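You operate a simulated robot arm through the tools that you are given. There is no shell and no other tool. Be economical: measure what you need, move in short steps, check, and stop when the job is done.

The job below is to be done with a simulated two-armed robot. You get a single attempt, and the scene is never put back.

TASK
Pour the water from the yellow-handled pan into the tall pot and churn the curd frothy.
Fine: water first; hold the pot with the other hand; put the pan back and stand the churn on the plate. Set down upright: churn.

It is judged by the outcome, as a careful person would: the job done as asked, and still so three seconds after it is handed in. It fails if anything else is knocked over, pushed out of place, dropped, spilled or broken.

THE ROBOT
Two 6-joint arms with two-finger parallel grippers on one trunk, on a base that drives. Base frame: it is fixed to the floor where the robot stands at the start and does not move with it; the origin is under the middle of the robot, x ahead of it, y to its left, z up; the surface under the hand at the start is at about z = 0.8. Readings come in m, rad, newtons and seconds.
The left shoulder is at the start at [0.06, 0.187, 1.197], the right one opposite. With the tool pointing down near the work surface each hand reaches from about 0.1 to 0.6 m from the robot's upright axis, wherever it stands, measured 20 degrees to its own side. Places, roughly: pan with the yellow handle (26x13x11 cm) [0.5, 0, 0.8]; plate [0.5, -0.5, 0.8]; tall pot (14x13x20 cm) [0.5, -0.3, 0.9]. Payload 1.57 kg a hand.
Tool frame (each hand has its own): the origin (TCP) lies between the finger pads and is the grasp point; the fingertips stand 0.03 m ahead of it; z points along the fingers, y is the line along which they close. The gripper opens to 0.11 m. The fingers are 0.024 m wide and 0.012 m thick; the gripper's body (0.048 by 0.112 m) begins 0.078 m behind the TCP.
Orientation is that of the tool frame in the base frame, as a unit quaternion [x, y, z, w]. With the fingers straight down and closing along the base's y, the tool's x points along the base's -x, its y along +y and its z along -z.

THE INTERFACE
- The arms move only by the tool play_rows. It takes "left_deltas", "right_deltas" or both (then of equal length, played together; a hand with none holds still); each is a list of rows, each a list of 3 entries, a list of its own where there are three numbers: the finger opening in m, from 0 to 0.11, then the shift along the tool's x, y, z in units of 40 mm (1.0 is 40 mm), then the turn, a rotation vector about the tool's x, y, z in units of 8 degrees (1.0 is 8 degrees). In form: [[grip, [x, y, z], [rx, ry, rz]], ...]. A call has 1 to 12 rows; each row shifts and turns the commanded pose from where the row before left it, along the tool's axes as they then stand. A call with a number of a shift or a turn outside -1 to 1 is refused whole. A row lasts 0.2 s, in which the tool goes at most 0.05 m and 0.15 rad; a call with a longer step from one row to the next is refused whole, and so is a gripper value outside its range. Where a pose cannot be reached the arm comes as near as it can. A force on the tool above 40 N (or 10 N above the force at the start of the call, whichever is more), or a blocked arm, ends the call early, and 0.2 s more pass. The fingers move at their own pace (about 0.153 m/s each) and stop on an object; they squeeze with about 20 N. The grip force told is the motor's: it shows also when the fingers shut on nothing. Time passes only in rows, and 0.2 s behind the last, so rows that do not move let the fingers close. It gives the time, the measured TCP pose, the force on the tool (base axes), the opening and the grip force at its end, in the units of the frame above (readings bear some noise), with the torque about the TCP (base axes, N m) and any sound that the robot's microphone picked up.
- Cameras (640 x 400 px; columns grow to the right, rows downward): "scene" is now at [-0.0102, -0.0441, 1.7482]; the picture's right is [-0.59, -0.81, 0.00], its down [-0.61, 0.44, -0.66] and it looks along [0.54, -0.39, -0.75] (base axes); focal length 267 px, centre (320, 200). "left" rides on the left gripper at [0.07, -0.016, -0.141] in its tool frame; the picture's right is [0.23, 0.97, 0.00], its down [-0.85, 0.20, -0.48] and it looks along [-0.47, 0.11, 0.88] (tool axes); focal length 222 px, centre (320, 200). "right" rides on the right gripper at [0.07, 0.016, -0.141] in its tool frame; the picture's right is [-0.23, 0.97, 0.00], its down [-0.86, -0.20, -0.48] and it looks along [-0.47, -0.11, 0.88] (tool axes); focal length 222 px, centre (320, 200). There is no depth. A picture from a camera that has moved, and an enlarged one, comes with that camera's place and axes in the base frame and with its lens. The place of the scene camera against the robot may be out by one fixed shift of up to 0.025 m in any direction.
- get_image(camera): a new picture of that camera. It takes no simulated time.
- slide_trunk(by): slides the trunk up (or, below 0, down) by that many m; the arms and the scene camera ride with it, the base frame stays. It gives what a move gives, with no picture.
- base_move(legs): drives the robot by 1 to 6 legs, each [ahead, left, turn to the left] in m, m and rad, along the robot's own axes; the way and the turn of a leg run together, so that a leg with both is an arc; at most 1.5 m and 3.142 rad a leg. The arms and the cameras ride along, it lands a little off, and it stops where it bumps. It gives what a move gives.
- pan_tilt(pan, tilt): turns the head with the scene camera to pan (to the left, within 1.501 rad either way) and tilt (down, from -0.506 to 1.204), counted from straight ahead of the robot. It gives what a move gives.
- inspect(camera, box): a new picture of the part [left, top, right, bottom] of that camera's present view, enlarged. It takes no simulated time.
- job_done(): hands the job in; it is judged then, once.

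Go step by step. Nothing tells you exact positions but the pictures and the camera data: compare them with the known pose of the tool, close in by small moves and look again before you grip or let go. The budget is 120 turns and 92 pictures, counting those below and the enlarged ones. Unless the task says otherwise, let go and move clear before handing in, and close with one line.

The tools are called after ">>>" as name(argument=value, ...) on one line, values as JSON. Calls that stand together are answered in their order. play_rows: Moves the arms, as the interface text tells. Its arguments: {"type":"object","properties":{"left_deltas":{"type":"array","items":{"type":"array"}},"right_deltas":{"type":"array","items":{"type":"array"}}},"required":[]} The other tools are called the same way: slide_trunk (by) slides the trunk up or down; base_move (legs) drives the base; pan_tilt (pan, tilt) turns the head that bears the scene camera; get_image (camera) takes a picture; inspect (camera, box) takes an enlarged picture of a part of a camera's view; job_done () hands the job in.

At the start:

```text
clock: 0.0
left_eef_pos: [0.402, -0.0561, 1.2653]
left_ee_rot: [0.0, 1.0, -0.001, 0.0]
left_ft_force: [0.5, 0.2, 0.3]
left_moment: [-0.01, 0.0, -0.01]
left_opening: 0.1101
left_grip_force: 0.1
right_eef_pos: [0.3086, -0.413, 1.3559]
right_ee_rot: [0.001, 1.0, 0.0, 0.001]
right_ft_force: [0.2, -0.1, -0.5]
right_moment: [0.01, 0.02, 0.01]
right_opening: 0.1099
right_grip_force: 0.0
trunk travel left (down, up): [-0.825, 0.165]
robot x, y, heading: [-0.0007, 0.001, -0.0]
head pan, tilt: [-0.628, 0.846]
```

scene: 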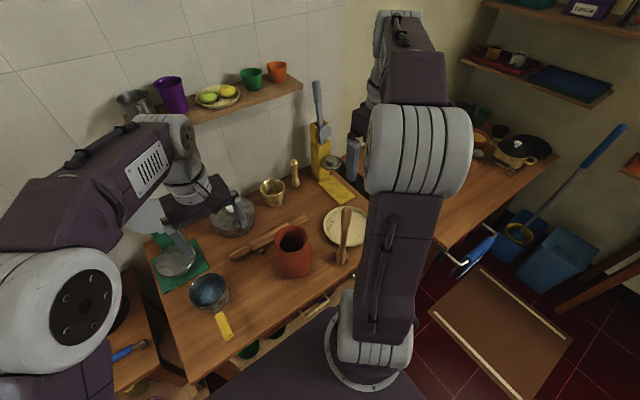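
right: 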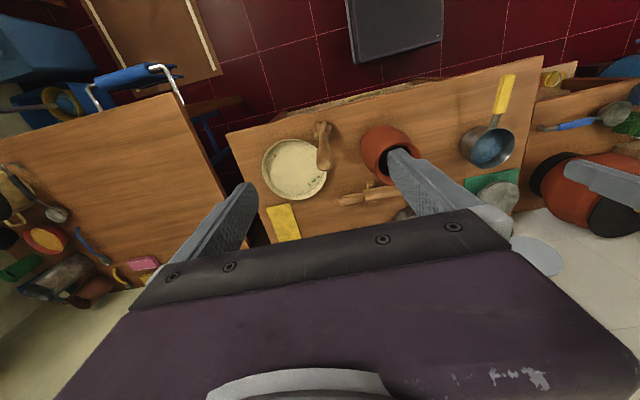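
left: 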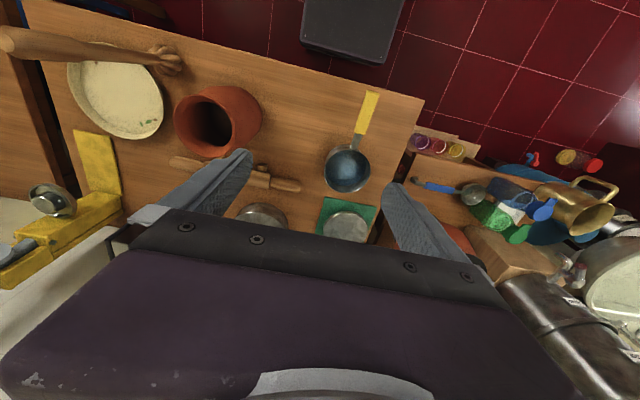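

I see the pan, the red pot, the plate and a wooden churn near the plate. I'll look closer at each before moving.

>>> inspect(camera="scene", box=[150, 170, 390, 320])

>>> inspect(camera="right", box=[220, 50, 540, 250])

>>> inspect(camera="left", box=[0, 0, 420, 262])

```text
2.67 times, centred on (270, 245) of scene
camera zoom: at [-0.0102, -0.0441, 1.7482], right [-0.59, -0.81, 0.0], down [-0.61, 0.44, -0.66], along [0.54, -0.39, -0.75], focal length 712 px, centre (453, 80)
```

zoom: 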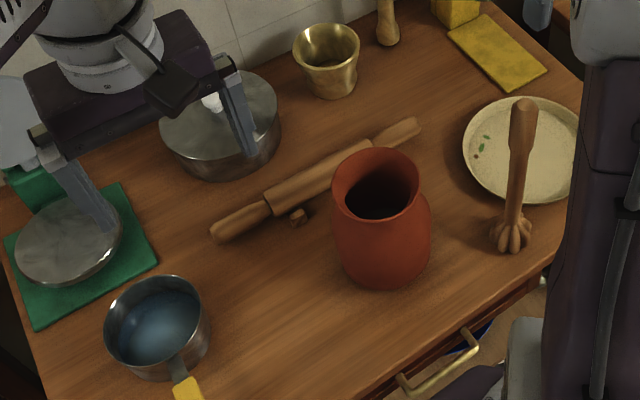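

```text
2.00 times, centred on (380, 150) of right
camera zoom: at [0.2383, -0.3966, 1.4983], right [0.23, 0.97, 0.0], down [0.86, -0.2, 0.48], along [0.47, -0.11, -0.88], focal length 444 px, centre (200, 300)
```

zoom: 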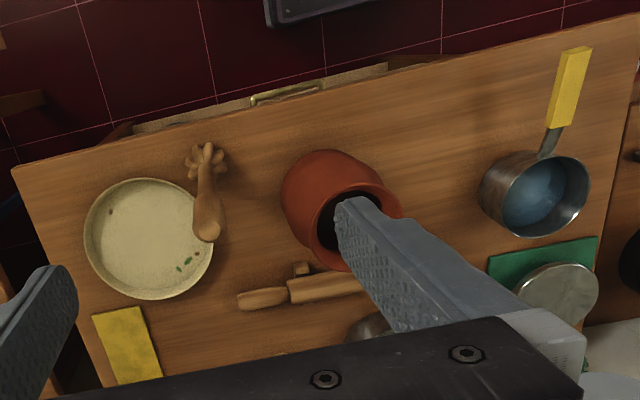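

```text
1.52 times, centred on (210, 131) of left
camera zoom: at [0.3325, -0.0721, 1.4063], right [-0.23, 0.97, 0.0], down [0.86, 0.2, 0.48], along [0.47, 0.11, -0.88], focal length 338 px, centre (488, 305)
```

zoom: 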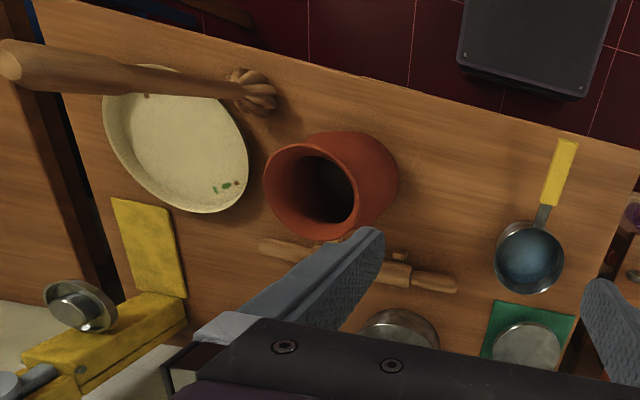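

The churn stands at about (0.37, -0.415) and is 0.3 m tall. The pot axis is near (0.453, -0.255), the pan centre near (0.515, 0.04), and the pan handle rises towards the robot, ending near (0.33, 0.04, 0.89). I'll enlarge the details before gripping.

>>> inspect(camera="scene", box=[180, 260, 260, 350])

>>> inspect(camera="scene", box=[260, 215, 330, 290])

>>> inspect(camera="left", box=[300, 80, 400, 200])

```text
4.44 times, centred on (220, 305) of scene
camera zoom: at [-0.0102, -0.0441, 1.7482], right [-0.59, -0.81, 0.0], down [-0.61, 0.44, -0.66], along [0.54, -0.39, -0.75], focal length 1186 px, centre (764, -267)
```

zoom: 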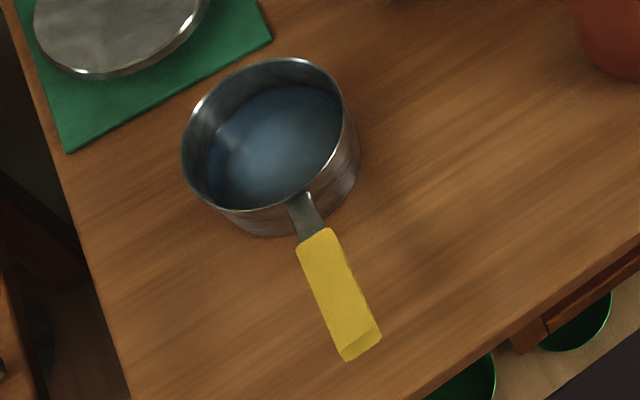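

```text
5.33 times, centred on (295, 252) of scene
camera zoom: at [-0.0102, -0.0441, 1.7482], right [-0.59, -0.81, 0.0], down [-0.61, 0.44, -0.66], along [0.54, -0.39, -0.75], focal length 1424 px, centre (453, -80)
```

zoom: 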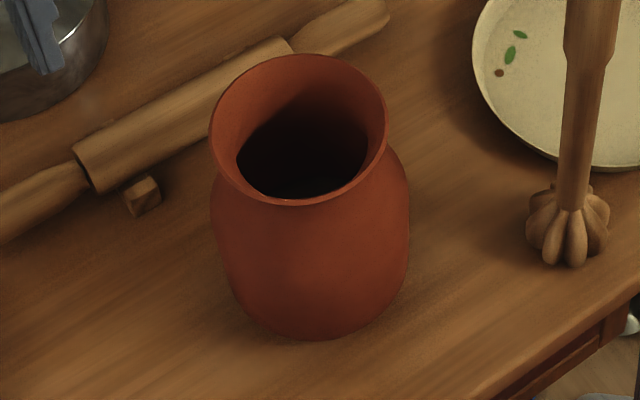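

```text
3.33 times, centred on (350, 140) of left
camera zoom: at [0.3325, -0.0721, 1.4063], right [-0.23, 0.97, 0.0], down [0.86, 0.2, 0.48], along [0.47, 0.11, -0.88], focal length 740 px, centre (220, 400)
```

zoom: 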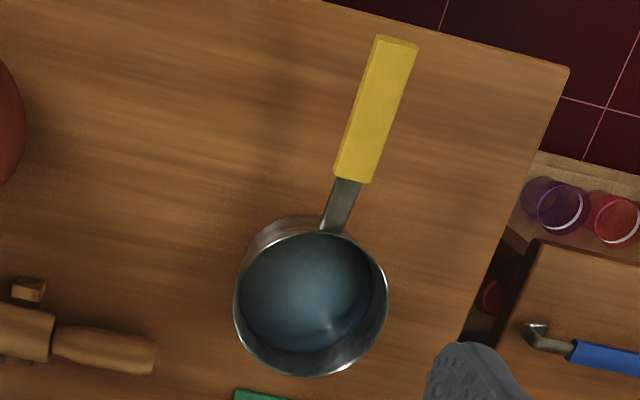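

The pan handle runs almost exactly along -x at y≈0.045 with a slope of about 17°. I'll bring the left hand above it and tilt the fingers forward to line up with the handle.

>>> play_rows(left_deltas=[[0.11, [0, 0.84, 0.8], [0, 0, 0]], [0.11, [0, 0.84, 0.8], [0, 0, 0]], [0.11, [0, 0.84, 0.8], [0, 0, 0]], [0.11, [0, 0, 0], [0, -1, 0]], [0.11, [0, 0, 0], [0, -1, 0]], [0.11, [0, 0, 0], [0, -1, 0]], [0.11, [0, 0, 0], [0, -1, 0]], [0.11, [0, 0, 0], [0, -1, 0]], [0.11, [0, 0, 0], [0, -1, 0]], [0.11, [0, 0, 0], [0, -1, 0]], [0.11, [0, 0, 0], [0, -1, 0]]])

```text
clock: 2.4
left_eef_pos: [0.4204, 0.0299, 1.1677]
left_ee_rot: [0.001, 0.867, 0.013, 0.499]
left_ft_force: [0.2, 0.8, 0.4]
left_moment: [0.0, -0.02, 0.03]
left_opening: 0.1098
left_grip_force: 0.1
left hand out of reach, approached as far as the arm can: row 8, 10, 11
right_eef_pos: [0.3098, -0.414, 1.3573]
right_ee_rot: [0.0, 1.0, 0.001, -0.001]
right_ft_force: [0.4, 0.8, 0.0]
right_moment: [0.03, 0.0, -0.01]
right_opening: 0.1102
right_grip_force: 0.1
trunk travel left (down, up): [-0.825, 0.165]
robot x, y, heading: [0.0004, 0.0019, -0.002]
head pan, tilt: [-0.628, 0.846]
```

At this height the wrist is too close to the shoulder, so I'll back the base up 0.1 m for elbow room.

>>> base_move(legs=[[-0.1, 0, 0]])

```text
clock: 3.5
left_eef_pos: [0.3238, 0.0323, 1.1686]
left_ee_rot: [-0.001, 0.867, 0.015, 0.497]
left_ft_force: [0.7, 0.6, 0.1]
left_moment: [-0.02, 0.0, 0.01]
left_opening: 0.1099
left_grip_force: 0.0
right_eef_pos: [0.2137, -0.4118, 1.3555]
right_ee_rot: [-0.002, 1.0, 0.0, -0.001]
right_ft_force: [0.1, -0.3, -0.2]
right_moment: [-0.01, 0.04, 0.03]
right_opening: 0.1097
right_grip_force: 0.0
trunk travel left (down, up): [-0.825, 0.165]
robot x, y, heading: [-0.1064, -0.0002, 0.003]
head pan, tilt: [-0.628, 0.846]
```

Next I'll move the left hand forward and down to hover above the handle, then check.

>>> play_rows(left_deltas=[[0.11, [0.755, 0.065, 0.875], [0, 0, 0]], [0.11, [0.755, 0.065, 0.875], [0, 0, 0]], [0.11, [0.755, 0.065, 0.875], [0, 0, 0]], [0.11, [0.755, 0.065, 0.875], [0, 0, 0]], [0.11, [0, 0, 0], [0, 0, 0]]])

>>> get_image(camera="left")

>>> get_image(camera="scene")

```text
clock: 4.8
left_eef_pos: [0.4299, 0.0003, 1.0505]
left_ee_rot: [0.0, 0.868, 0.018, 0.496]
left_ft_force: [0.1, 0.0, 0.6]
left_moment: [0.0, 0.0, -0.02]
left_opening: 0.1101
left_grip_force: 0.0
left hand out of reach, approached as far as the arm can: row 1, 2, 3, 4
right_eef_pos: [0.2104, -0.4126, 1.3567]
right_ee_rot: [-0.002, 1.0, 0.0, 0.0]
right_ft_force: [1.3, -0.4, 0.2]
right_moment: [-0.04, -0.06, 0.02]
right_opening: 0.1101
right_grip_force: 0.0
trunk travel left (down, up): [-0.825, 0.165]
robot x, y, heading: [-0.0966, -0.0007, -0.0]
head pan, tilt: [-0.628, 0.846]
```

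```text
82 pictures are left
camera left: at [0.2725, -0.0203, 1.0608], right [-0.13, 0.98, -0.17], down [0.02, 0.17, 0.99], along [0.99, 0.13, -0.04], focal length 222 px, centre (320, 200)
```

left: 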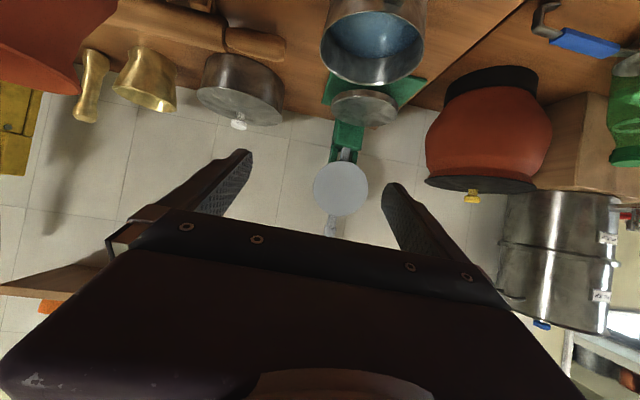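

```text
81 pictures are left
camera scene: at [-0.1085, -0.0443, 1.7481], right [-0.59, -0.81, 0.0], down [-0.61, 0.44, -0.66], along [0.54, -0.39, -0.75], focal length 267 px, centre (320, 200)
```

scene: 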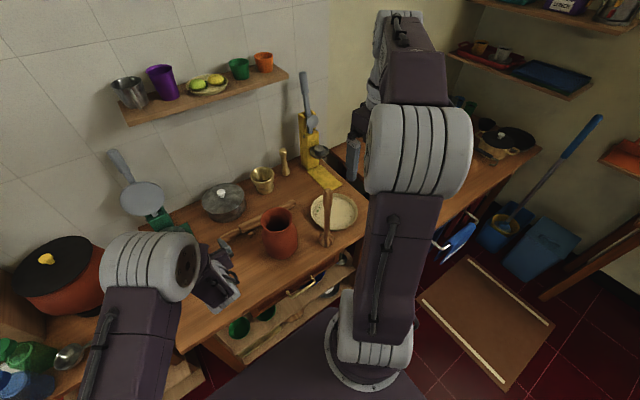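

Still out of reach at a 60° tilt, so I'll ease the tilt back and see what the arm holds.

>>> play_rows(left_deltas=[[0.11, [0, 0, 0], [0, 1, 0]], [0.11, [0, 0, 0], [0, 1, 0]], [0.11, [0, 0, 0], [0, 1, 0]], [0.11, [0, 0, 0], [0, 0, 0]]])

```text
clock: 5.8
left_eef_pos: [0.4283, -0.0008, 1.0507]
left_ee_rot: [-0.004, 0.952, 0.013, 0.307]
left_ft_force: [0.9, -0.2, 0.0]
left_moment: [0.01, -0.03, 0.01]
left_opening: 0.11
left_grip_force: 0.1
right_eef_pos: [0.2112, -0.4116, 1.3575]
right_ee_rot: [-0.002, 1.0, 0.0, 0.0]
right_ft_force: [0.5, 0.7, 0.6]
right_moment: [0.01, 0.03, 0.0]
right_opening: 0.11
right_grip_force: 0.1
trunk travel left (down, up): [-0.825, 0.165]
robot x, y, heading: [-0.0981, 0.0024, -0.0]
head pan, tilt: [-0.628, 0.846]
```

>>> play_rows(left_deltas=[[0.11, [0.71, 0.38, 0.51], [0, 0, 0]], [0.11, [0.71, 0.38, 0.51], [0, 0, 0]], [0.11, [0.71, 0.38, 0.51], [0, 0, 0]], [0.11, [0, 0, 0], [0, 0, 0]]])

>>> get_image(camera="left")

```text
clock: 6.8
left_eef_pos: [0.3973, 0.0465, 0.95]
left_ee_rot: [-0.004, 0.952, 0.014, 0.307]
left_ft_force: [0.6, -0.3, 0.1]
left_moment: [-0.01, 0.0, 0.02]
left_opening: 0.1099
left_grip_force: 0.1
right_eef_pos: [0.2098, -0.4122, 1.3574]
right_ee_rot: [-0.002, 1.0, 0.001, 0.0]
right_ft_force: [0.0, -0.5, -0.1]
right_moment: [0.03, -0.03, 0.04]
right_opening: 0.1102
right_grip_force: 0.1
trunk travel left (down, up): [-0.825, 0.165]
robot x, y, heading: [-0.1013, -0.0009, 0.001]
head pan, tilt: [-0.628, 0.846]
```

```text
80 pictures are left
camera left: at [0.2573, 0.0249, 1.0232], right [-0.2, 0.97, -0.11], down [0.41, 0.18, 0.89], along [0.89, 0.13, -0.44], focal length 222 px, centre (320, 200)
```

left: 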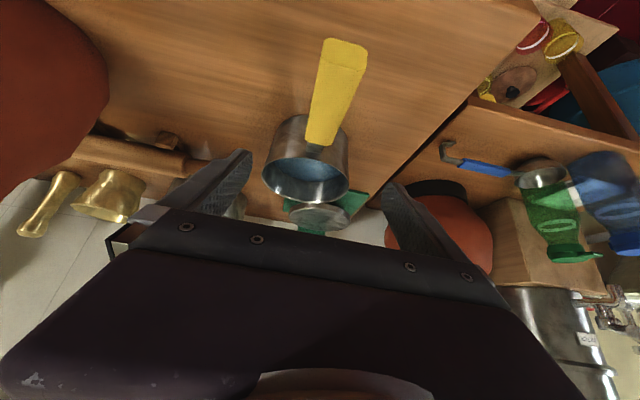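

The hand is over the handle and its y agrees. I'll lower straight down onto it, then look.

>>> play_rows(left_deltas=[[0.11, [0.55, -0.02, 0.83], [0, 0, 0]], [0.11, [0.55, -0.02, 0.83], [0, 0, 0]], [0.11, [0, 0, 0], [0, 0, 0]]])

>>> get_image(camera="left")

>>> get_image(camera="scene")

```text
clock: 7.5
left_eef_pos: [0.4048, 0.0418, 0.8723]
left_ee_rot: [-0.004, 0.952, 0.018, 0.306]
left_ft_force: [0.7, -0.3, -0.3]
left_moment: [0.01, -0.02, 0.03]
left_opening: 0.1099
left_grip_force: 0.1
left hand out of reach, approached as far as the arm can: row 2
right_eef_pos: [0.2094, -0.4122, 1.3586]
right_ee_rot: [-0.002, 1.0, 0.0, 0.0]
right_ft_force: [0.3, -0.1, 0.0]
right_moment: [0.0, -0.03, 0.03]
right_opening: 0.1098
right_grip_force: 0.2
trunk travel left (down, up): [-0.825, 0.165]
robot x, y, heading: [-0.0992, -0.0011, 0.003]
head pan, tilt: [-0.628, 0.846]
```

```text
79 pictures are left
camera left: at [0.2667, 0.0201, 0.9449], right [-0.2, 0.97, -0.1], down [0.41, 0.18, 0.89], along [0.89, 0.14, -0.44], focal length 222 px, centre (320, 200)
```

left: 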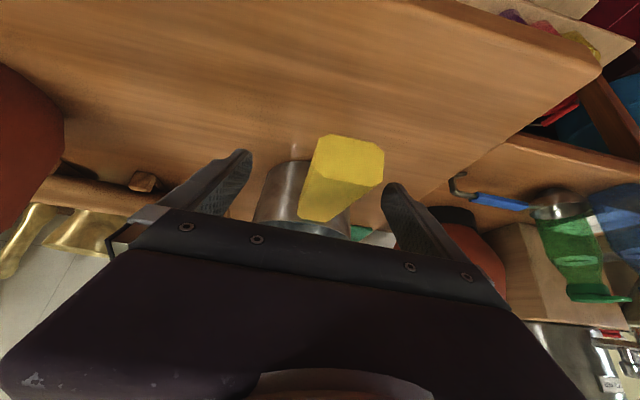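

```text
78 pictures are left
camera scene: at [-0.1099, -0.0442, 1.7482], right [-0.59, -0.81, 0.0], down [-0.61, 0.44, -0.66], along [0.54, -0.39, -0.75], focal length 267 px, centre (320, 200)
```

scene: 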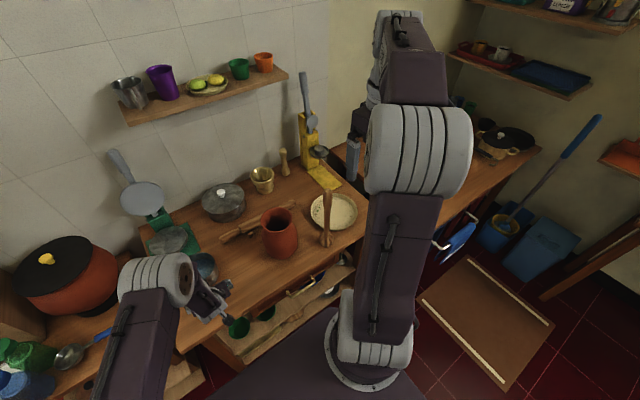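

The handle is between the fingers, about 6 mm towards +y. I'll centre on it and close.

>>> play_rows(left_deltas=[[0.11, [0, 0.15, 0], [0, 0, 0]], [0.06, [0, 0, 0], [0, 0, 0]], [0.0, [0, 0, 0], [0, 0, 0]], [0.0, [0, 0, 0], [0, 0, 0]], [0.0, [0, 0, 0], [0, 0, 0]]])

>>> get_image(camera="left")

```text
clock: 8.8
left_eef_pos: [0.4077, 0.0462, 0.8724]
left_ee_rot: [-0.003, 0.952, 0.018, 0.306]
left_ft_force: [-1.3, -1.4, -0.2]
left_moment: [-0.37, -0.1, -0.24]
left_opening: 0.0261
left_grip_force: 19.8
left hand out of reach, approached as far as the arm can: row 1
right_eef_pos: [0.2083, -0.4119, 1.3571]
right_ee_rot: [-0.001, 1.0, 0.0, 0.0]
right_ft_force: [0.3, 1.2, -0.9]
right_moment: [0.01, 0.02, 0.0]
right_opening: 0.1098
right_grip_force: 0.1
trunk travel left (down, up): [-0.825, 0.165]
robot x, y, heading: [-0.097, 0.0008, 0.007]
head pan, tilt: [-0.628, 0.846]
```

```text
77 pictures are left
camera left: at [0.2692, 0.0244, 0.945], right [-0.2, 0.97, -0.1], down [0.41, 0.18, 0.89], along [0.89, 0.14, -0.44], focal length 222 px, centre (320, 200)
```

left: 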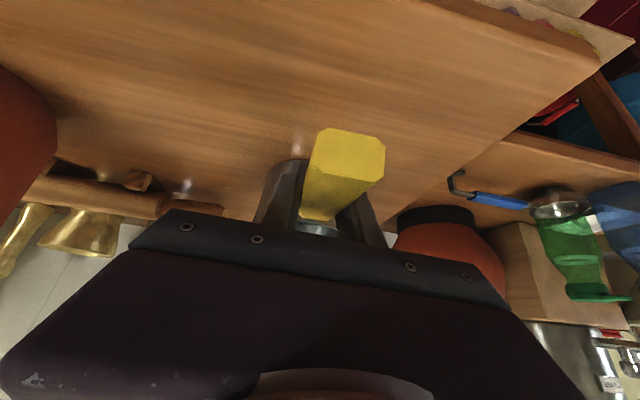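

The grip is firm at 26 mm. I'll lift slightly with the trunk and check whether the pan stays level.

>>> slide_trunk(by=0.04)

>>> get_image(camera="left")

>>> inspect(camera="scene", box=[120, 200, 280, 340])

```text
clock: 9.6
left_eef_pos: [0.4084, 0.0471, 0.9101]
left_ee_rot: [-0.004, 0.952, 0.018, 0.305]
left_ft_force: [-0.2, 0.3, -5.6]
left_moment: [0.0, 0.46, -0.01]
left_opening: 0.0259
left_grip_force: 20.2
right_eef_pos: [0.2115, -0.4109, 1.3965]
right_ee_rot: [-0.002, 1.0, 0.0, -0.001]
right_ft_force: [-0.7, 0.9, 0.3]
right_moment: [0.01, 0.04, 0.02]
right_opening: 0.11
right_grip_force: 0.0
trunk travel left (down, up): [-0.865, 0.125]
robot x, y, heading: [-0.098, -0.0007, -0.001]
head pan, tilt: [-0.628, 0.846]
```

```text
76 pictures are left
camera left: at [0.2702, 0.0248, 0.9844], right [-0.2, 0.97, -0.1], down [0.41, 0.18, 0.89], along [0.89, 0.14, -0.44], focal length 222 px, centre (320, 200)
```

left: 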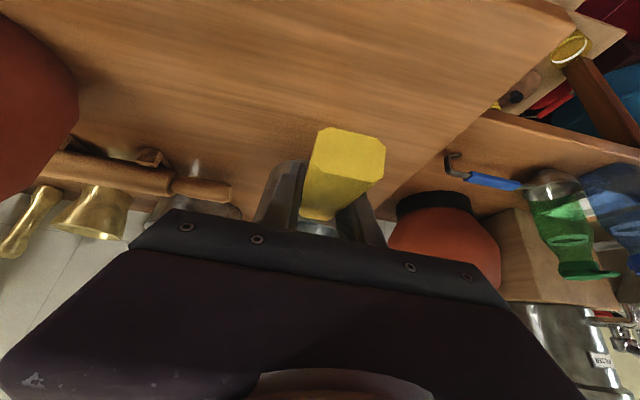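

```text
2.86 times, centred on (200, 270) of scene
camera zoom: at [-0.1074, -0.0443, 1.7881], right [-0.59, -0.81, 0.0], down [-0.61, 0.44, -0.66], along [0.54, -0.39, -0.75], focal length 763 px, centre (663, 0)
```

zoom: 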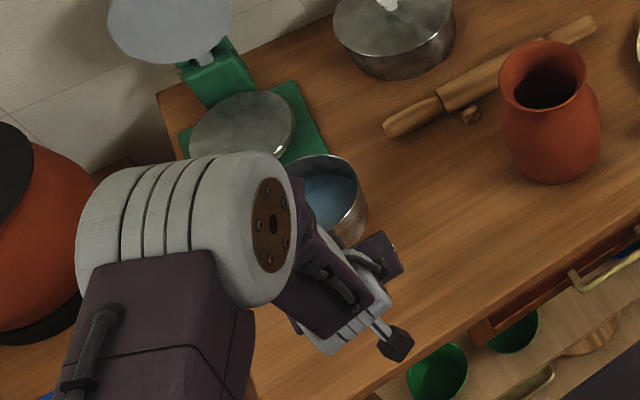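

The lift is clean: 5.6 N, level, no slip. I'll raise the trunk the rest of the way and then the arm, before carrying the pan over.

>>> slide_trunk(by=0.124)

>>> play_rows(left_deltas=[[0.0, [-0.32, 0, -0.42], [0, 0, 0]], [0.0, [-0.32, 0, -0.42], [0, 0, 0]], [0.0, [-0.32, 0, -0.42], [0, 0, 0]], [0.0, [-0.32, 0, -0.42], [0, 0, 0]], [0.0, [0, 0, 0], [0, 0, 0]]])

```text
clock: 11.1
left_eef_pos: [0.41, 0.0482, 1.0361]
left_ee_rot: [-0.004, 0.952, 0.018, 0.305]
left_ft_force: [0.5, 0.0, -5.6]
left_moment: [-0.01, 0.43, 0.08]
left_opening: 0.0261
left_grip_force: 19.5
right_eef_pos: [0.212, -0.4117, 1.5201]
right_ee_rot: [-0.002, 1.0, 0.0, 0.0]
right_ft_force: [-0.1, 0.2, 0.4]
right_moment: [0.0, -0.01, 0.01]
right_opening: 0.1102
right_grip_force: 0.1
trunk travel left (down, up): [-0.989, 0.001]
robot x, y, heading: [-0.0978, 0.001, 0.003]
head pan, tilt: [-0.628, 0.846]
```

```text
clock: 12.3
left_eef_pos: [0.4126, 0.0443, 1.1222]
left_ee_rot: [-0.003, 0.952, 0.018, 0.306]
left_ft_force: [-0.3, 0.2, -6.4]
left_moment: [-0.03, 0.46, -0.02]
left_opening: 0.0259
left_grip_force: 20.1
right_eef_pos: [0.2122, -0.4118, 1.5206]
right_ee_rot: [-0.003, 1.0, 0.001, -0.001]
right_ft_force: [-0.2, 0.0, 0.2]
right_moment: [-0.03, 0.0, 0.02]
right_opening: 0.1097
right_grip_force: 0.1
trunk travel left (down, up): [-0.989, 0.001]
robot x, y, heading: [-0.0974, -0.0004, 0.002]
head pan, tilt: [-0.628, 0.846]
```

The pan is at pouring height. I'll drive sideways to bring it over the pot, leaving the arm as it is.

>>> base_move(legs=[[-0.03, -0.15, 0], [-0.035, -0.15, 0]])

>>> get_image(camera="scene")

>>> get_image(camera="left")

>>> get_image(camera="right")

```text
clock: 14.7
left_eef_pos: [0.3476, -0.2457, 1.1203]
left_ee_rot: [-0.008, 0.952, 0.018, 0.305]
left_ft_force: [0.3, 0.9, -6.4]
left_moment: [-0.01, 0.46, 0.0]
left_opening: 0.0261
left_grip_force: 19.9
right_eef_pos: [0.1526, -0.7029, 1.5215]
right_ee_rot: [-0.006, 1.0, -0.001, -0.001]
right_ft_force: [0.9, 0.0, 0.2]
right_moment: [-0.01, 0.0, -0.01]
right_opening: 0.1101
right_grip_force: 0.0
trunk travel left (down, up): [-0.989, 0.001]
robot x, y, heading: [-0.1628, -0.2949, 0.012]
head pan, tilt: [-0.628, 0.846]
```

```text
74 pictures are left
camera scene: at [-0.1698, -0.337, 1.9122], right [-0.58, -0.82, 0.0], down [-0.61, 0.43, -0.66], along [0.54, -0.39, -0.75], focal length 267 px, centre (320, 200)
```

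scene: 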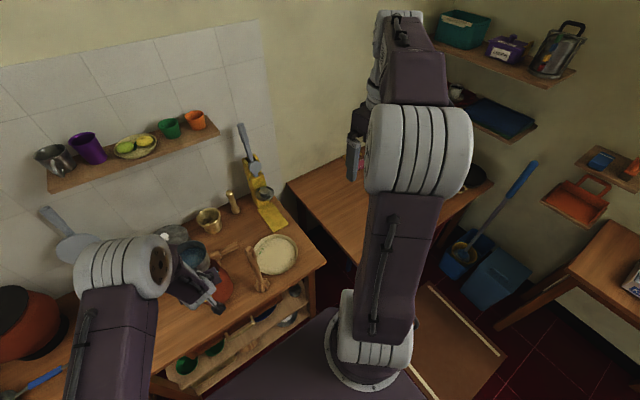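

```text
73 pictures are left
camera left: at [0.2099, -0.2684, 1.1932], right [-0.21, 0.97, -0.1], down [0.41, 0.18, 0.89], along [0.89, 0.15, -0.44], focal length 222 px, centre (320, 200)
```

left: 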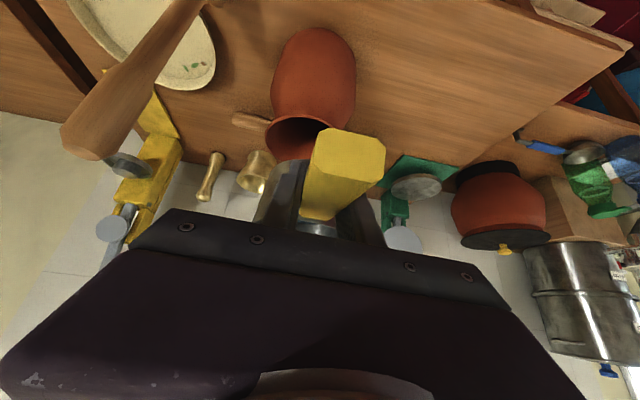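

```text
72 pictures are left
camera right: at [0.0823, -0.6874, 1.6626], right [0.22, 0.98, 0.0], down [0.86, -0.19, 0.48], along [0.47, -0.1, -0.88], focal length 222 px, centre (320, 200)
```

right: 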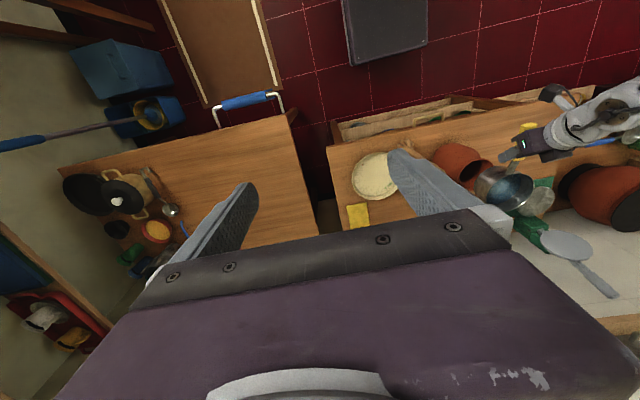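

The pan is near the pot. I'll shift 4 cm to -y so the +y lip sits over the mouth, and begin a small roll.

>>> play_rows(left_deltas=[[0.0, [0, -0.5, 0], [0, 0, 0]], [0.0, [0, -0.5, 0], [0, 0, 0]], [0.0, [0, 0, 0], [0.813, 0, -0.582]], [0.0, [0, 0, 0], [0.813, 0, -0.582]], [0.0, [0, 0, 0], [0, 0, 0]]])

>>> inspect(camera="right", box=[380, 100, 620, 250])

>>> inspect(camera="scene", box=[60, 200, 300, 350])

```text
clock: 15.9
left_eef_pos: [0.3622, -0.301, 1.1257]
left_ee_rot: [-0.03, 0.952, -0.039, 0.303]
left_ft_force: [0.4, -0.7, -7.0]
left_moment: [0.0, 0.41, 0.03]
left_opening: 0.0258
left_grip_force: 19.2
left hand out of reach, approached as far as the arm can: row 3, 4
right_eef_pos: [0.1518, -0.7054, 1.5215]
right_ee_rot: [-0.006, 1.0, 0.0, -0.001]
right_ft_force: [0.3, 0.4, 0.0]
right_moment: [0.02, 0.01, -0.01]
right_opening: 0.11
right_grip_force: 0.1
trunk travel left (down, up): [-0.989, 0.001]
robot x, y, heading: [-0.1617, -0.2972, 0.013]
head pan, tilt: [-0.628, 0.846]
```

```text
2.67 times, centred on (500, 175) of right
camera zoom: at [0.0813, -0.6905, 1.662], right [0.22, 0.98, 0.0], down [0.86, -0.19, 0.48], along [0.47, -0.1, -0.88], focal length 592 px, centre (-160, 267)
```

zoom: 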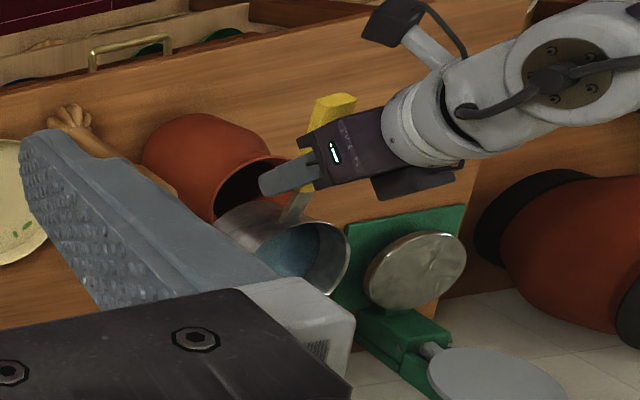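

```text
2.67 times, centred on (180, 275) of scene
camera zoom: at [-0.171, -0.3406, 1.9121], right [-0.58, -0.82, 0.0], down [-0.61, 0.43, -0.66], along [0.54, -0.38, -0.75], focal length 712 px, centre (693, 0)
```

zoom: 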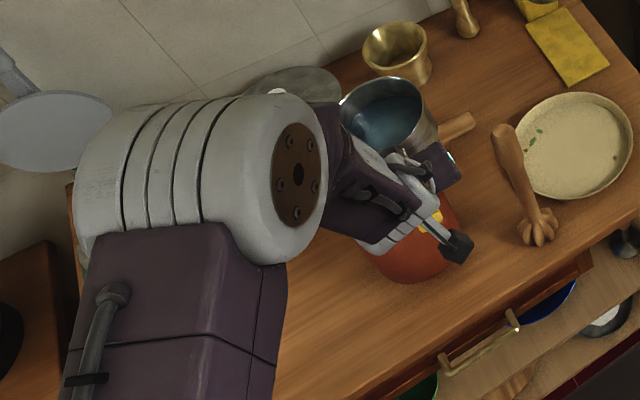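

The roll hit a reach limit at about 7°. I'll raise the arm relative to the shoulder, where it has more freedom, and try again in small steps.

>>> play_rows(left_deltas=[[0.0, [-0.38, 0, -0.5], [0, 0, 0]], [0.0, [-0.38, 0, -0.5], [0, 0, 0]], [0.0, [-0.38, 0, -0.5], [0, 0, 0]], [0.0, [-0.38, 0, -0.5], [0, 0, 0]], [0.0, [0, 0, 0], [0.813, 0, -0.582]], [0.0, [0, 0, 0], [0, 0, 0]]])

```text
clock: 17.3
left_eef_pos: [0.3678, -0.2906, 1.2268]
left_ee_rot: [-0.04, 0.95, -0.073, 0.302]
left_ft_force: [0.1, -0.2, -6.3]
left_moment: [0.01, 0.42, -0.01]
left_opening: 0.0258
left_grip_force: 20.3
left hand out of reach, approached as far as the arm can: row 5
right_eef_pos: [0.151, -0.7052, 1.5202]
right_ee_rot: [-0.006, 1.0, 0.0, -0.001]
right_ft_force: [-0.7, 0.8, -0.1]
right_moment: [0.01, 0.01, -0.02]
right_opening: 0.11
right_grip_force: 0.1
trunk travel left (down, up): [-0.989, 0.001]
robot x, y, heading: [-0.1624, -0.2983, 0.012]
head pan, tilt: [-0.628, 0.846]
```

That direction stays limited, so I'll test the opposite roll, staying small enough not to spill.

>>> play_rows(left_deltas=[[0.0, [0, 0, 0], [-0.813, 0, 0.582]], [0.0, [0, 0, 0], [-0.813, 0, 0.582]], [0.0, [0, 0, 0], [-0.813, 0, 0.582]], [0.0, [0, 0, 0], [0, 0, 0]]])

>>> inspect(camera="scene", box=[40, 180, 320, 355])

```text
clock: 18.3
left_eef_pos: [0.3672, -0.2915, 1.2266]
left_ee_rot: [0.025, 0.946, 0.126, 0.298]
left_ft_force: [-0.3, 1.0, -6.1]
left_moment: [-0.07, 0.42, -0.02]
left_opening: 0.026
left_grip_force: 20.7
right_eef_pos: [0.152, -0.7038, 1.5213]
right_ee_rot: [-0.007, 1.0, 0.0, -0.001]
right_ft_force: [0.0, 0.3, -0.3]
right_moment: [0.0, -0.01, 0.01]
right_opening: 0.11
right_grip_force: 0.0
trunk travel left (down, up): [-0.989, 0.001]
robot x, y, heading: [-0.1623, -0.2941, 0.016]
head pan, tilt: [-0.628, 0.846]
```

```text
2.29 times, centred on (180, 268) of scene
camera zoom: at [-0.1706, -0.3399, 1.9121], right [-0.58, -0.82, 0.0], down [-0.61, 0.43, -0.66], along [0.54, -0.38, -0.75], focal length 610 px, centre (640, 46)
```

zoom: 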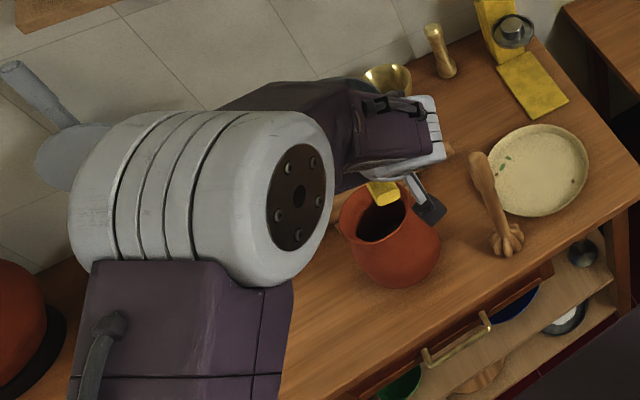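

Rolling the other way is free, so I'll pour towards -y. I'll set the pan with its -y lip over the pot mouth and lower it to pouring height.

>>> play_rows(left_deltas=[[0.0, [0.627, 0.438, 0.616], [0, 0, 0]], [0.0, [0.627, 0.438, 0.616], [0, 0, 0]], [0.0, [0.627, 0.438, 0.616], [0, 0, 0]], [0.0, [0, 0, 0], [0, 0, 0]]])

>>> inspect(camera="right", box=[380, 100, 620, 250])

>>> get_image(camera="left")

```text
clock: 19.3
left_eef_pos: [0.3443, -0.2148, 1.1384]
left_ee_rot: [0.025, 0.946, 0.126, 0.298]
left_ft_force: [0.0, 0.2, -6.6]
left_moment: [-0.06, 0.43, -0.02]
left_opening: 0.026
left_grip_force: 19.7
right_eef_pos: [0.1507, -0.7055, 1.5221]
right_ee_rot: [-0.006, 1.0, 0.001, 0.0]
right_ft_force: [0.6, -0.3, -0.3]
right_moment: [0.04, -0.01, 0.02]
right_opening: 0.11
right_grip_force: 0.0
trunk travel left (down, up): [-0.989, 0.001]
robot x, y, heading: [-0.1618, -0.2991, 0.008]
head pan, tilt: [-0.628, 0.846]
```

```text
2.67 times, centred on (500, 175) of right
camera zoom: at [0.0813, -0.6906, 1.662], right [0.22, 0.98, 0.0], down [0.86, -0.19, 0.48], along [0.47, -0.1, -0.88], focal length 592 px, centre (-160, 267)
```

zoom: 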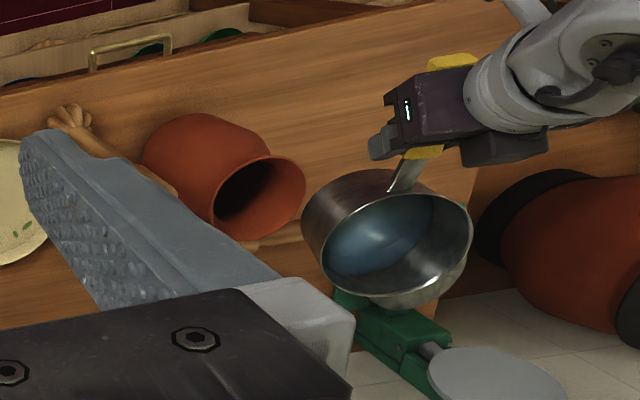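

```text
67 pictures are left
camera left: at [0.2066, -0.2544, 1.2061], right [-0.21, 0.97, 0.12], down [0.42, -0.02, 0.91], along [0.88, 0.25, -0.41], focal length 222 px, centre (320, 200)
```

left: 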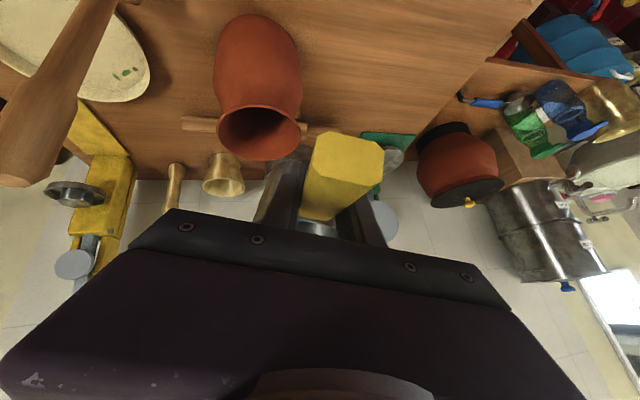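

The pot mouth is at about (0.447, -0.257) and the pan centre is slightly too far in x. I'll adjust, then roll gently to find where the flow starts.

>>> play_rows(left_deltas=[[0.0, [0.6, 0.485, 0.365], [0, 0, 0]], [0.0, [0, 0, 0], [-0.31, 0, 0.214]], [0.0, [0, 0, 0], [-0.31, 0, 0.214]], [0.0, [0, 0, 0], [-0.31, 0, 0.214]], [0.0, [0, 0, 0], [0, 0, 0]], [0.0, [0, 0, 0], [0, 0, 0]]])

>>> inspect(camera="right", box=[380, 100, 620, 250])

```text
clock: 20.7
left_eef_pos: [0.3337, -0.1899, 1.1193]
left_ee_rot: [0.048, 0.934, 0.2, 0.293]
left_ft_force: [-0.7, 0.8, -6.3]
left_moment: [-0.11, 0.39, -0.02]
left_opening: 0.026
left_grip_force: 20.1
right_eef_pos: [0.1511, -0.7057, 1.5202]
right_ee_rot: [-0.007, 1.0, -0.001, 0.0]
right_ft_force: [-0.7, -0.2, -1.4]
right_moment: [0.0, 0.05, -0.02]
right_opening: 0.1098
right_grip_force: 0.1
trunk travel left (down, up): [-0.989, 0.001]
robot x, y, heading: [-0.1609, -0.2969, 0.008]
head pan, tilt: [-0.628, 0.846]
```

```text
2.67 times, centred on (500, 175) of right
camera zoom: at [0.0814, -0.6904, 1.662], right [0.22, 0.98, 0.0], down [0.86, -0.19, 0.48], along [0.47, -0.1, -0.88], focal length 592 px, centre (-160, 267)
```

zoom: 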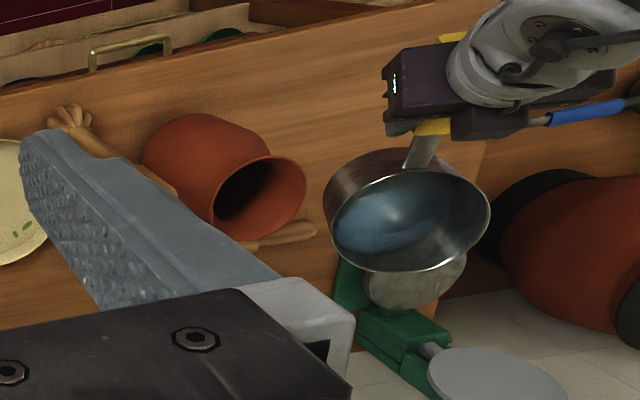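

The lip is right over the mouth at (0.448, -0.24) and nothing has flowed yet. I'll continue the slow roll.

>>> play_rows(left_deltas=[[0.0, [0, 0, 0], [-0.31, 0, 0.214]], [0.0, [0, 0, 0], [-0.31, 0, 0.214]], [0.0, [0, 0, 0], [-0.31, 0, 0.214]], [0.0, [0, 0, 0], [-0.31, 0, 0.214]], [0.0, [0, 0, 0], [0, 0, 0]], [0.0, [0, 0, 0], [0, 0, 0]]])

>>> inspect(camera="right", box=[380, 100, 620, 250])

```text
clock: 22.1
left_eef_pos: [0.3342, -0.1895, 1.1184]
left_ee_rot: [0.077, 0.908, 0.298, 0.285]
left_ft_force: [-0.5, -1.2, -6.3]
left_moment: [-0.11, 0.39, 0.0]
left_opening: 0.0259
left_grip_force: 20.4
right_eef_pos: [0.1516, -0.7054, 1.5211]
right_ee_rot: [-0.006, 1.0, 0.0, -0.001]
right_ft_force: [0.3, 0.0, -0.8]
right_moment: [0.0, 0.0, -0.01]
right_opening: 0.11
right_grip_force: 0.1
trunk travel left (down, up): [-0.989, 0.001]
robot x, y, heading: [-0.1594, -0.2983, 0.011]
head pan, tilt: [-0.628, 0.846]
```

```text
2.67 times, centred on (500, 175) of right
camera zoom: at [0.0815, -0.69, 1.6621], right [0.22, 0.98, 0.0], down [0.86, -0.19, 0.48], along [0.47, -0.1, -0.88], focal length 592 px, centre (-160, 267)
```

zoom: 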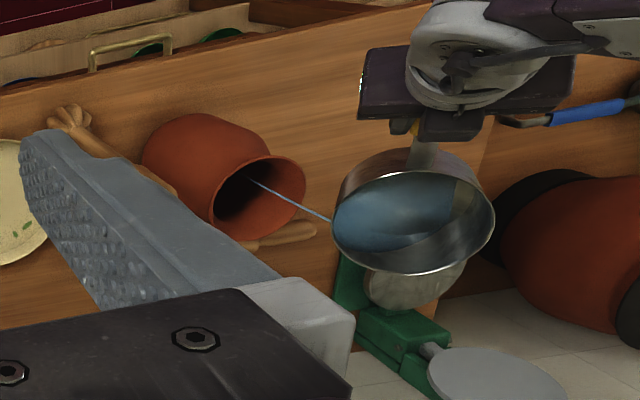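

A thin stream is falling into the mouth. I'll continue slowly, keeping the lip over the pot.

>>> play_rows(left_deltas=[[0.0, [-0.02, -0.045, -0.03], [-0.31, 0, 0.214]], [0.0, [-0.02, -0.045, -0.03], [-0.31, 0, 0.214]], [0.0, [0, 0, 0], [0, 0, 0]], [0.0, [-0.026, -0.04, -0.036], [-0.31, 0, 0.214]], [0.0, [-0.026, -0.04, -0.036], [-0.31, 0, 0.214]], [0.0, [0, 0, 0], [0, 0, 0]], [0.0, [0, 0, 0], [0, 0, 0]]])

>>> inspect(camera="right", box=[380, 100, 620, 250])

```text
clock: 23.7
left_eef_pos: [0.3337, -0.1993, 1.119]
left_ee_rot: [0.107, 0.873, 0.391, 0.271]
left_ft_force: [0.6, -0.6, -4.1]
left_moment: [-0.09, 0.31, 0.02]
left_opening: 0.0261
left_grip_force: 19.8
right_eef_pos: [0.1513, -0.7052, 1.5206]
right_ee_rot: [-0.006, 1.0, 0.0, 0.001]
right_ft_force: [0.4, 0.5, 0.2]
right_moment: [0.01, 0.0, -0.01]
right_opening: 0.1099
right_grip_force: 0.1
trunk travel left (down, up): [-0.989, 0.001]
robot x, y, heading: [-0.1632, -0.2971, 0.013]
head pan, tilt: [-0.628, 0.846]
```

```text
2.67 times, centred on (500, 175) of right
camera zoom: at [0.0814, -0.6896, 1.6622], right [0.22, 0.98, 0.0], down [0.86, -0.19, 0.48], along [0.47, -0.1, -0.88], focal length 592 px, centre (-160, 267)
```

zoom: 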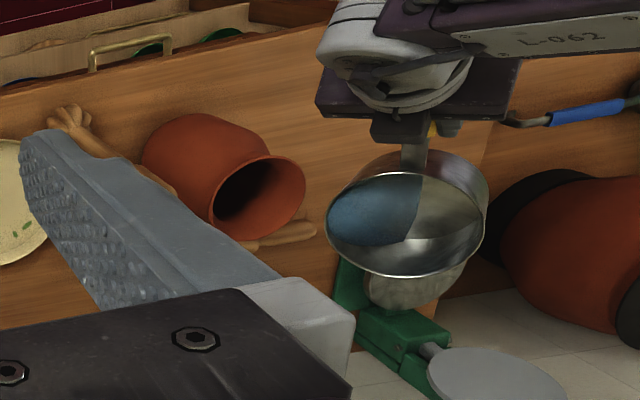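

About a third of the load has drained cleanly. Continuing.

>>> play_rows(left_deltas=[[0.0, [-0.033, -0.037, -0.046], [-0.31, 0, 0.214]], [0.0, [-0.033, -0.037, -0.046], [-0.31, 0, 0.214]], [0.0, [0, 0, 0], [0, 0, 0]], [0.0, [-0.033, -0.037, -0.046], [-0.31, 0, 0.214]], [0.0, [-0.033, -0.037, -0.046], [-0.31, 0, 0.214]], [0.0, [0, 0, 0], [0, 0, 0]], [0.0, [-0.033, -0.037, -0.046], [-0.31, 0, 0.214]], [0.0, [-0.033, -0.037, -0.046], [-0.31, 0, 0.214]], [0.0, [0, 0, 0], [0, 0, 0]]])

>>> inspect(camera="right", box=[380, 100, 620, 250])

```text
clock: 25.7
left_eef_pos: [0.3348, -0.2155, 1.119]
left_ee_rot: [0.148, 0.802, 0.524, 0.247]
left_ft_force: [-0.5, -0.3, -3.3]
left_moment: [-0.15, 0.26, 0.03]
left_opening: 0.0259
left_grip_force: 19.9
right_eef_pos: [0.1514, -0.7065, 1.5212]
right_ee_rot: [-0.006, 1.0, 0.0, 0.0]
right_ft_force: [0.0, 0.1, 0.3]
right_moment: [0.0, 0.02, 0.0]
right_opening: 0.11
right_grip_force: 0.1
trunk travel left (down, up): [-0.989, 0.001]
robot x, y, heading: [-0.163, -0.2953, 0.003]
head pan, tilt: [-0.628, 0.846]
```

```text
2.67 times, centred on (500, 175) of right
camera zoom: at [0.0811, -0.6901, 1.6622], right [0.22, 0.98, 0.0], down [0.86, -0.19, 0.48], along [0.47, -0.1, -0.88], focal length 592 px, centre (-160, 267)
```

zoom: 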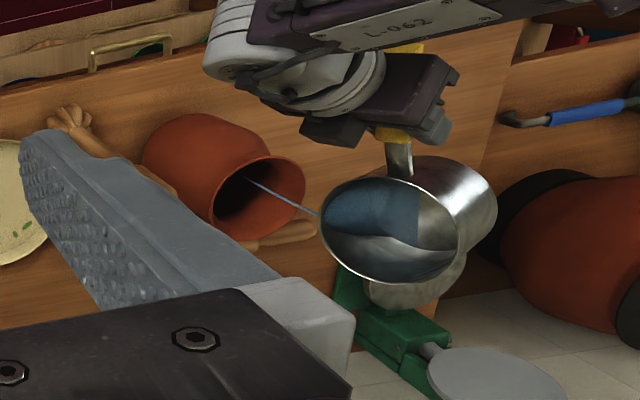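

Still pouring cleanly. I'll keep rolling towards 96°.

>>> play_rows(left_deltas=[[0.0, [-0.033, -0.02, -0.046], [-0.31, 0, 0.214]], [0.0, [-0.033, -0.02, -0.046], [-0.31, 0, 0.214]], [0.0, [-0.033, -0.02, -0.046], [-0.31, 0, 0.214]], [0.0, [0, 0, 0], [0, 0, 0]], [0.0, [-0.033, -0.012, -0.046], [-0.31, 0, 0.214]], [0.0, [-0.033, -0.012, -0.046], [-0.31, 0, 0.214]], [0.0, [-0.033, -0.012, -0.046], [-0.31, 0, 0.214]], [0.0, [0, 0, 0], [0, 0, 0]]])

>>> inspect(camera="right", box=[380, 100, 620, 250])

>>> inspect(camera="scene", box=[60, 180, 300, 330])

```text
clock: 27.5
left_eef_pos: [0.3282, -0.2237, 1.124]
left_ee_rot: [0.186, 0.711, 0.643, 0.217]
left_ft_force: [-0.2, 0.0, -3.6]
left_moment: [-0.09, 0.19, -0.02]
left_opening: 0.0257
left_grip_force: 19.8
left hand out of reach, approached as far as the arm can: row 7
right_eef_pos: [0.1501, -0.7051, 1.5217]
right_ee_rot: [-0.006, 1.0, 0.0, -0.001]
right_ft_force: [0.7, 0.3, 0.4]
right_moment: [0.02, 0.02, 0.0]
right_opening: 0.1101
right_grip_force: 0.1
trunk travel left (down, up): [-0.989, 0.001]
robot x, y, heading: [-0.1608, -0.296, 0.012]
head pan, tilt: [-0.628, 0.846]
```

```text
2.67 times, centred on (500, 175) of right
camera zoom: at [0.0812, -0.6905, 1.662], right [0.22, 0.98, 0.0], down [0.86, -0.19, 0.48], along [0.47, -0.1, -0.88], focal length 592 px, centre (-160, 267)
```

zoom: 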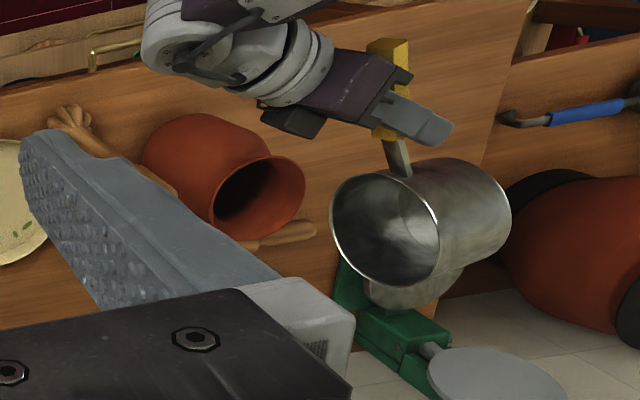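

```text
2.67 times, centred on (180, 255) of scene
camera zoom: at [-0.1711, -0.3406, 1.9121], right [-0.58, -0.82, 0.0], down [-0.61, 0.43, -0.66], along [0.54, -0.38, -0.75], focal length 712 px, centre (693, 53)
```

zoom: 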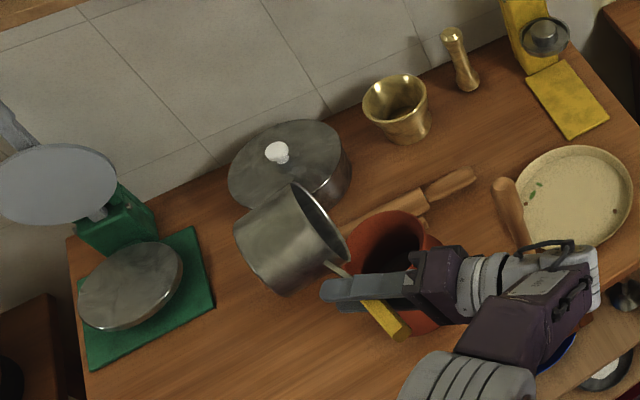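

The pan is empty (load down by about 0.28 kg) and there's no spill in sight. I'll roll back to level.

>>> play_rows(left_deltas=[[0.0, [0, 0, 0], [0.4, 0, -0.28]], [0.0, [0, 0, 0], [0.813, 0, -0.57]], [0.0, [0, 0, 0], [0.813, 0, -0.57]], [0.0, [0, 0, 0], [0.813, 0, -0.57]], [0.0, [0, 0, 0], [0.813, 0, -0.57]], [0.0, [0, 0, 0], [0.813, 0, -0.57]], [0.0, [0, 0, 0], [0.813, 0, -0.57]], [0.0, [0, 0, 0], [0.813, 0, -0.57]], [0.0, [0, 0, 0], [0.813, 0, -0.57]], [0.0, [0, 0, 0], [0.813, 0, -0.57]], [0.0, [0, 0, 0], [0, 0, 0]]])

```text
clock: 29.9
left_eef_pos: [0.3289, -0.2228, 1.1242]
left_ee_rot: [0.006, 0.95, 0.075, 0.304]
left_ft_force: [0.5, -0.2, -3.1]
left_moment: [-0.03, 0.25, -0.03]
left_opening: 0.0259
left_grip_force: 19.7
right_eef_pos: [0.1513, -0.7049, 1.5212]
right_ee_rot: [-0.006, 1.0, 0.0, -0.001]
right_ft_force: [0.5, 0.3, -0.2]
right_moment: [0.03, -0.01, -0.04]
right_opening: 0.1101
right_grip_force: 0.1
trunk travel left (down, up): [-0.989, 0.001]
robot x, y, heading: [-0.1608, -0.2942, 0.013]
head pan, tilt: [-0.628, 0.846]
```

Finishing the levelling, then driving back to the pan's spot.

>>> play_rows(left_deltas=[[0.0, [0, 0, 0], [0.7, 0, -0.49]], [0.0, [0, 0, 0], [0, 0, 0]]])

>>> base_move(legs=[[0.04, 0.134, -0.006], [0.0415, 0.134, -0.006]])

>>> get_image(camera="left")

```text
clock: 30.5
left_eef_pos: [0.3295, -0.222, 1.1255]
left_ee_rot: [-0.012, 0.952, 0.022, 0.304]
left_ft_force: [-0.4, 0.0, -3.2]
left_moment: [-0.03, 0.23, 0.01]
left_opening: 0.0258
left_grip_force: 20.3
right_eef_pos: [0.1511, -0.7063, 1.5224]
right_ee_rot: [-0.006, 1.0, 0.0, 0.0]
right_ft_force: [0.6, -0.7, -0.2]
right_moment: [-0.02, -0.04, 0.0]
right_opening: 0.1099
right_grip_force: 0.0
trunk travel left (down, up): [-0.989, 0.001]
robot x, y, heading: [-0.1649, -0.2958, 0.011]
head pan, tilt: [-0.628, 0.846]
```

```text
clock: 32.7
left_eef_pos: [0.4096, 0.0368, 1.1256]
left_ee_rot: [-0.006, 0.952, 0.021, 0.305]
left_ft_force: [0.7, 0.6, -3.4]
left_moment: [-0.03, 0.26, 0.02]
left_opening: 0.026
left_grip_force: 20.3
right_eef_pos: [0.2244, -0.4436, 1.5191]
right_ee_rot: [0.0, 1.0, 0.001, 0.0]
right_ft_force: [-1.0, -0.1, -0.8]
right_moment: [0.05, 0.01, -0.01]
right_opening: 0.1101
right_grip_force: 0.0
trunk travel left (down, up): [-0.989, 0.001]
robot x, y, heading: [-0.0821, -0.0313, 0.001]
head pan, tilt: [-0.628, 0.846]
```

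```text
60 pictures are left
camera left: at [0.2704, 0.014, 1.1988], right [-0.21, 0.97, -0.1], down [0.41, 0.18, 0.89], along [0.89, 0.15, -0.44], focal length 222 px, centre (320, 200)
```

left: 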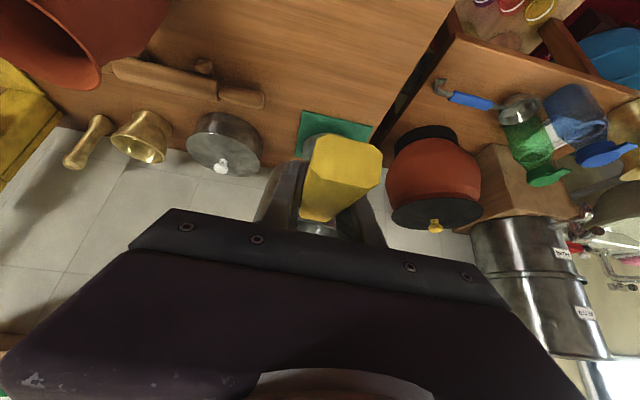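

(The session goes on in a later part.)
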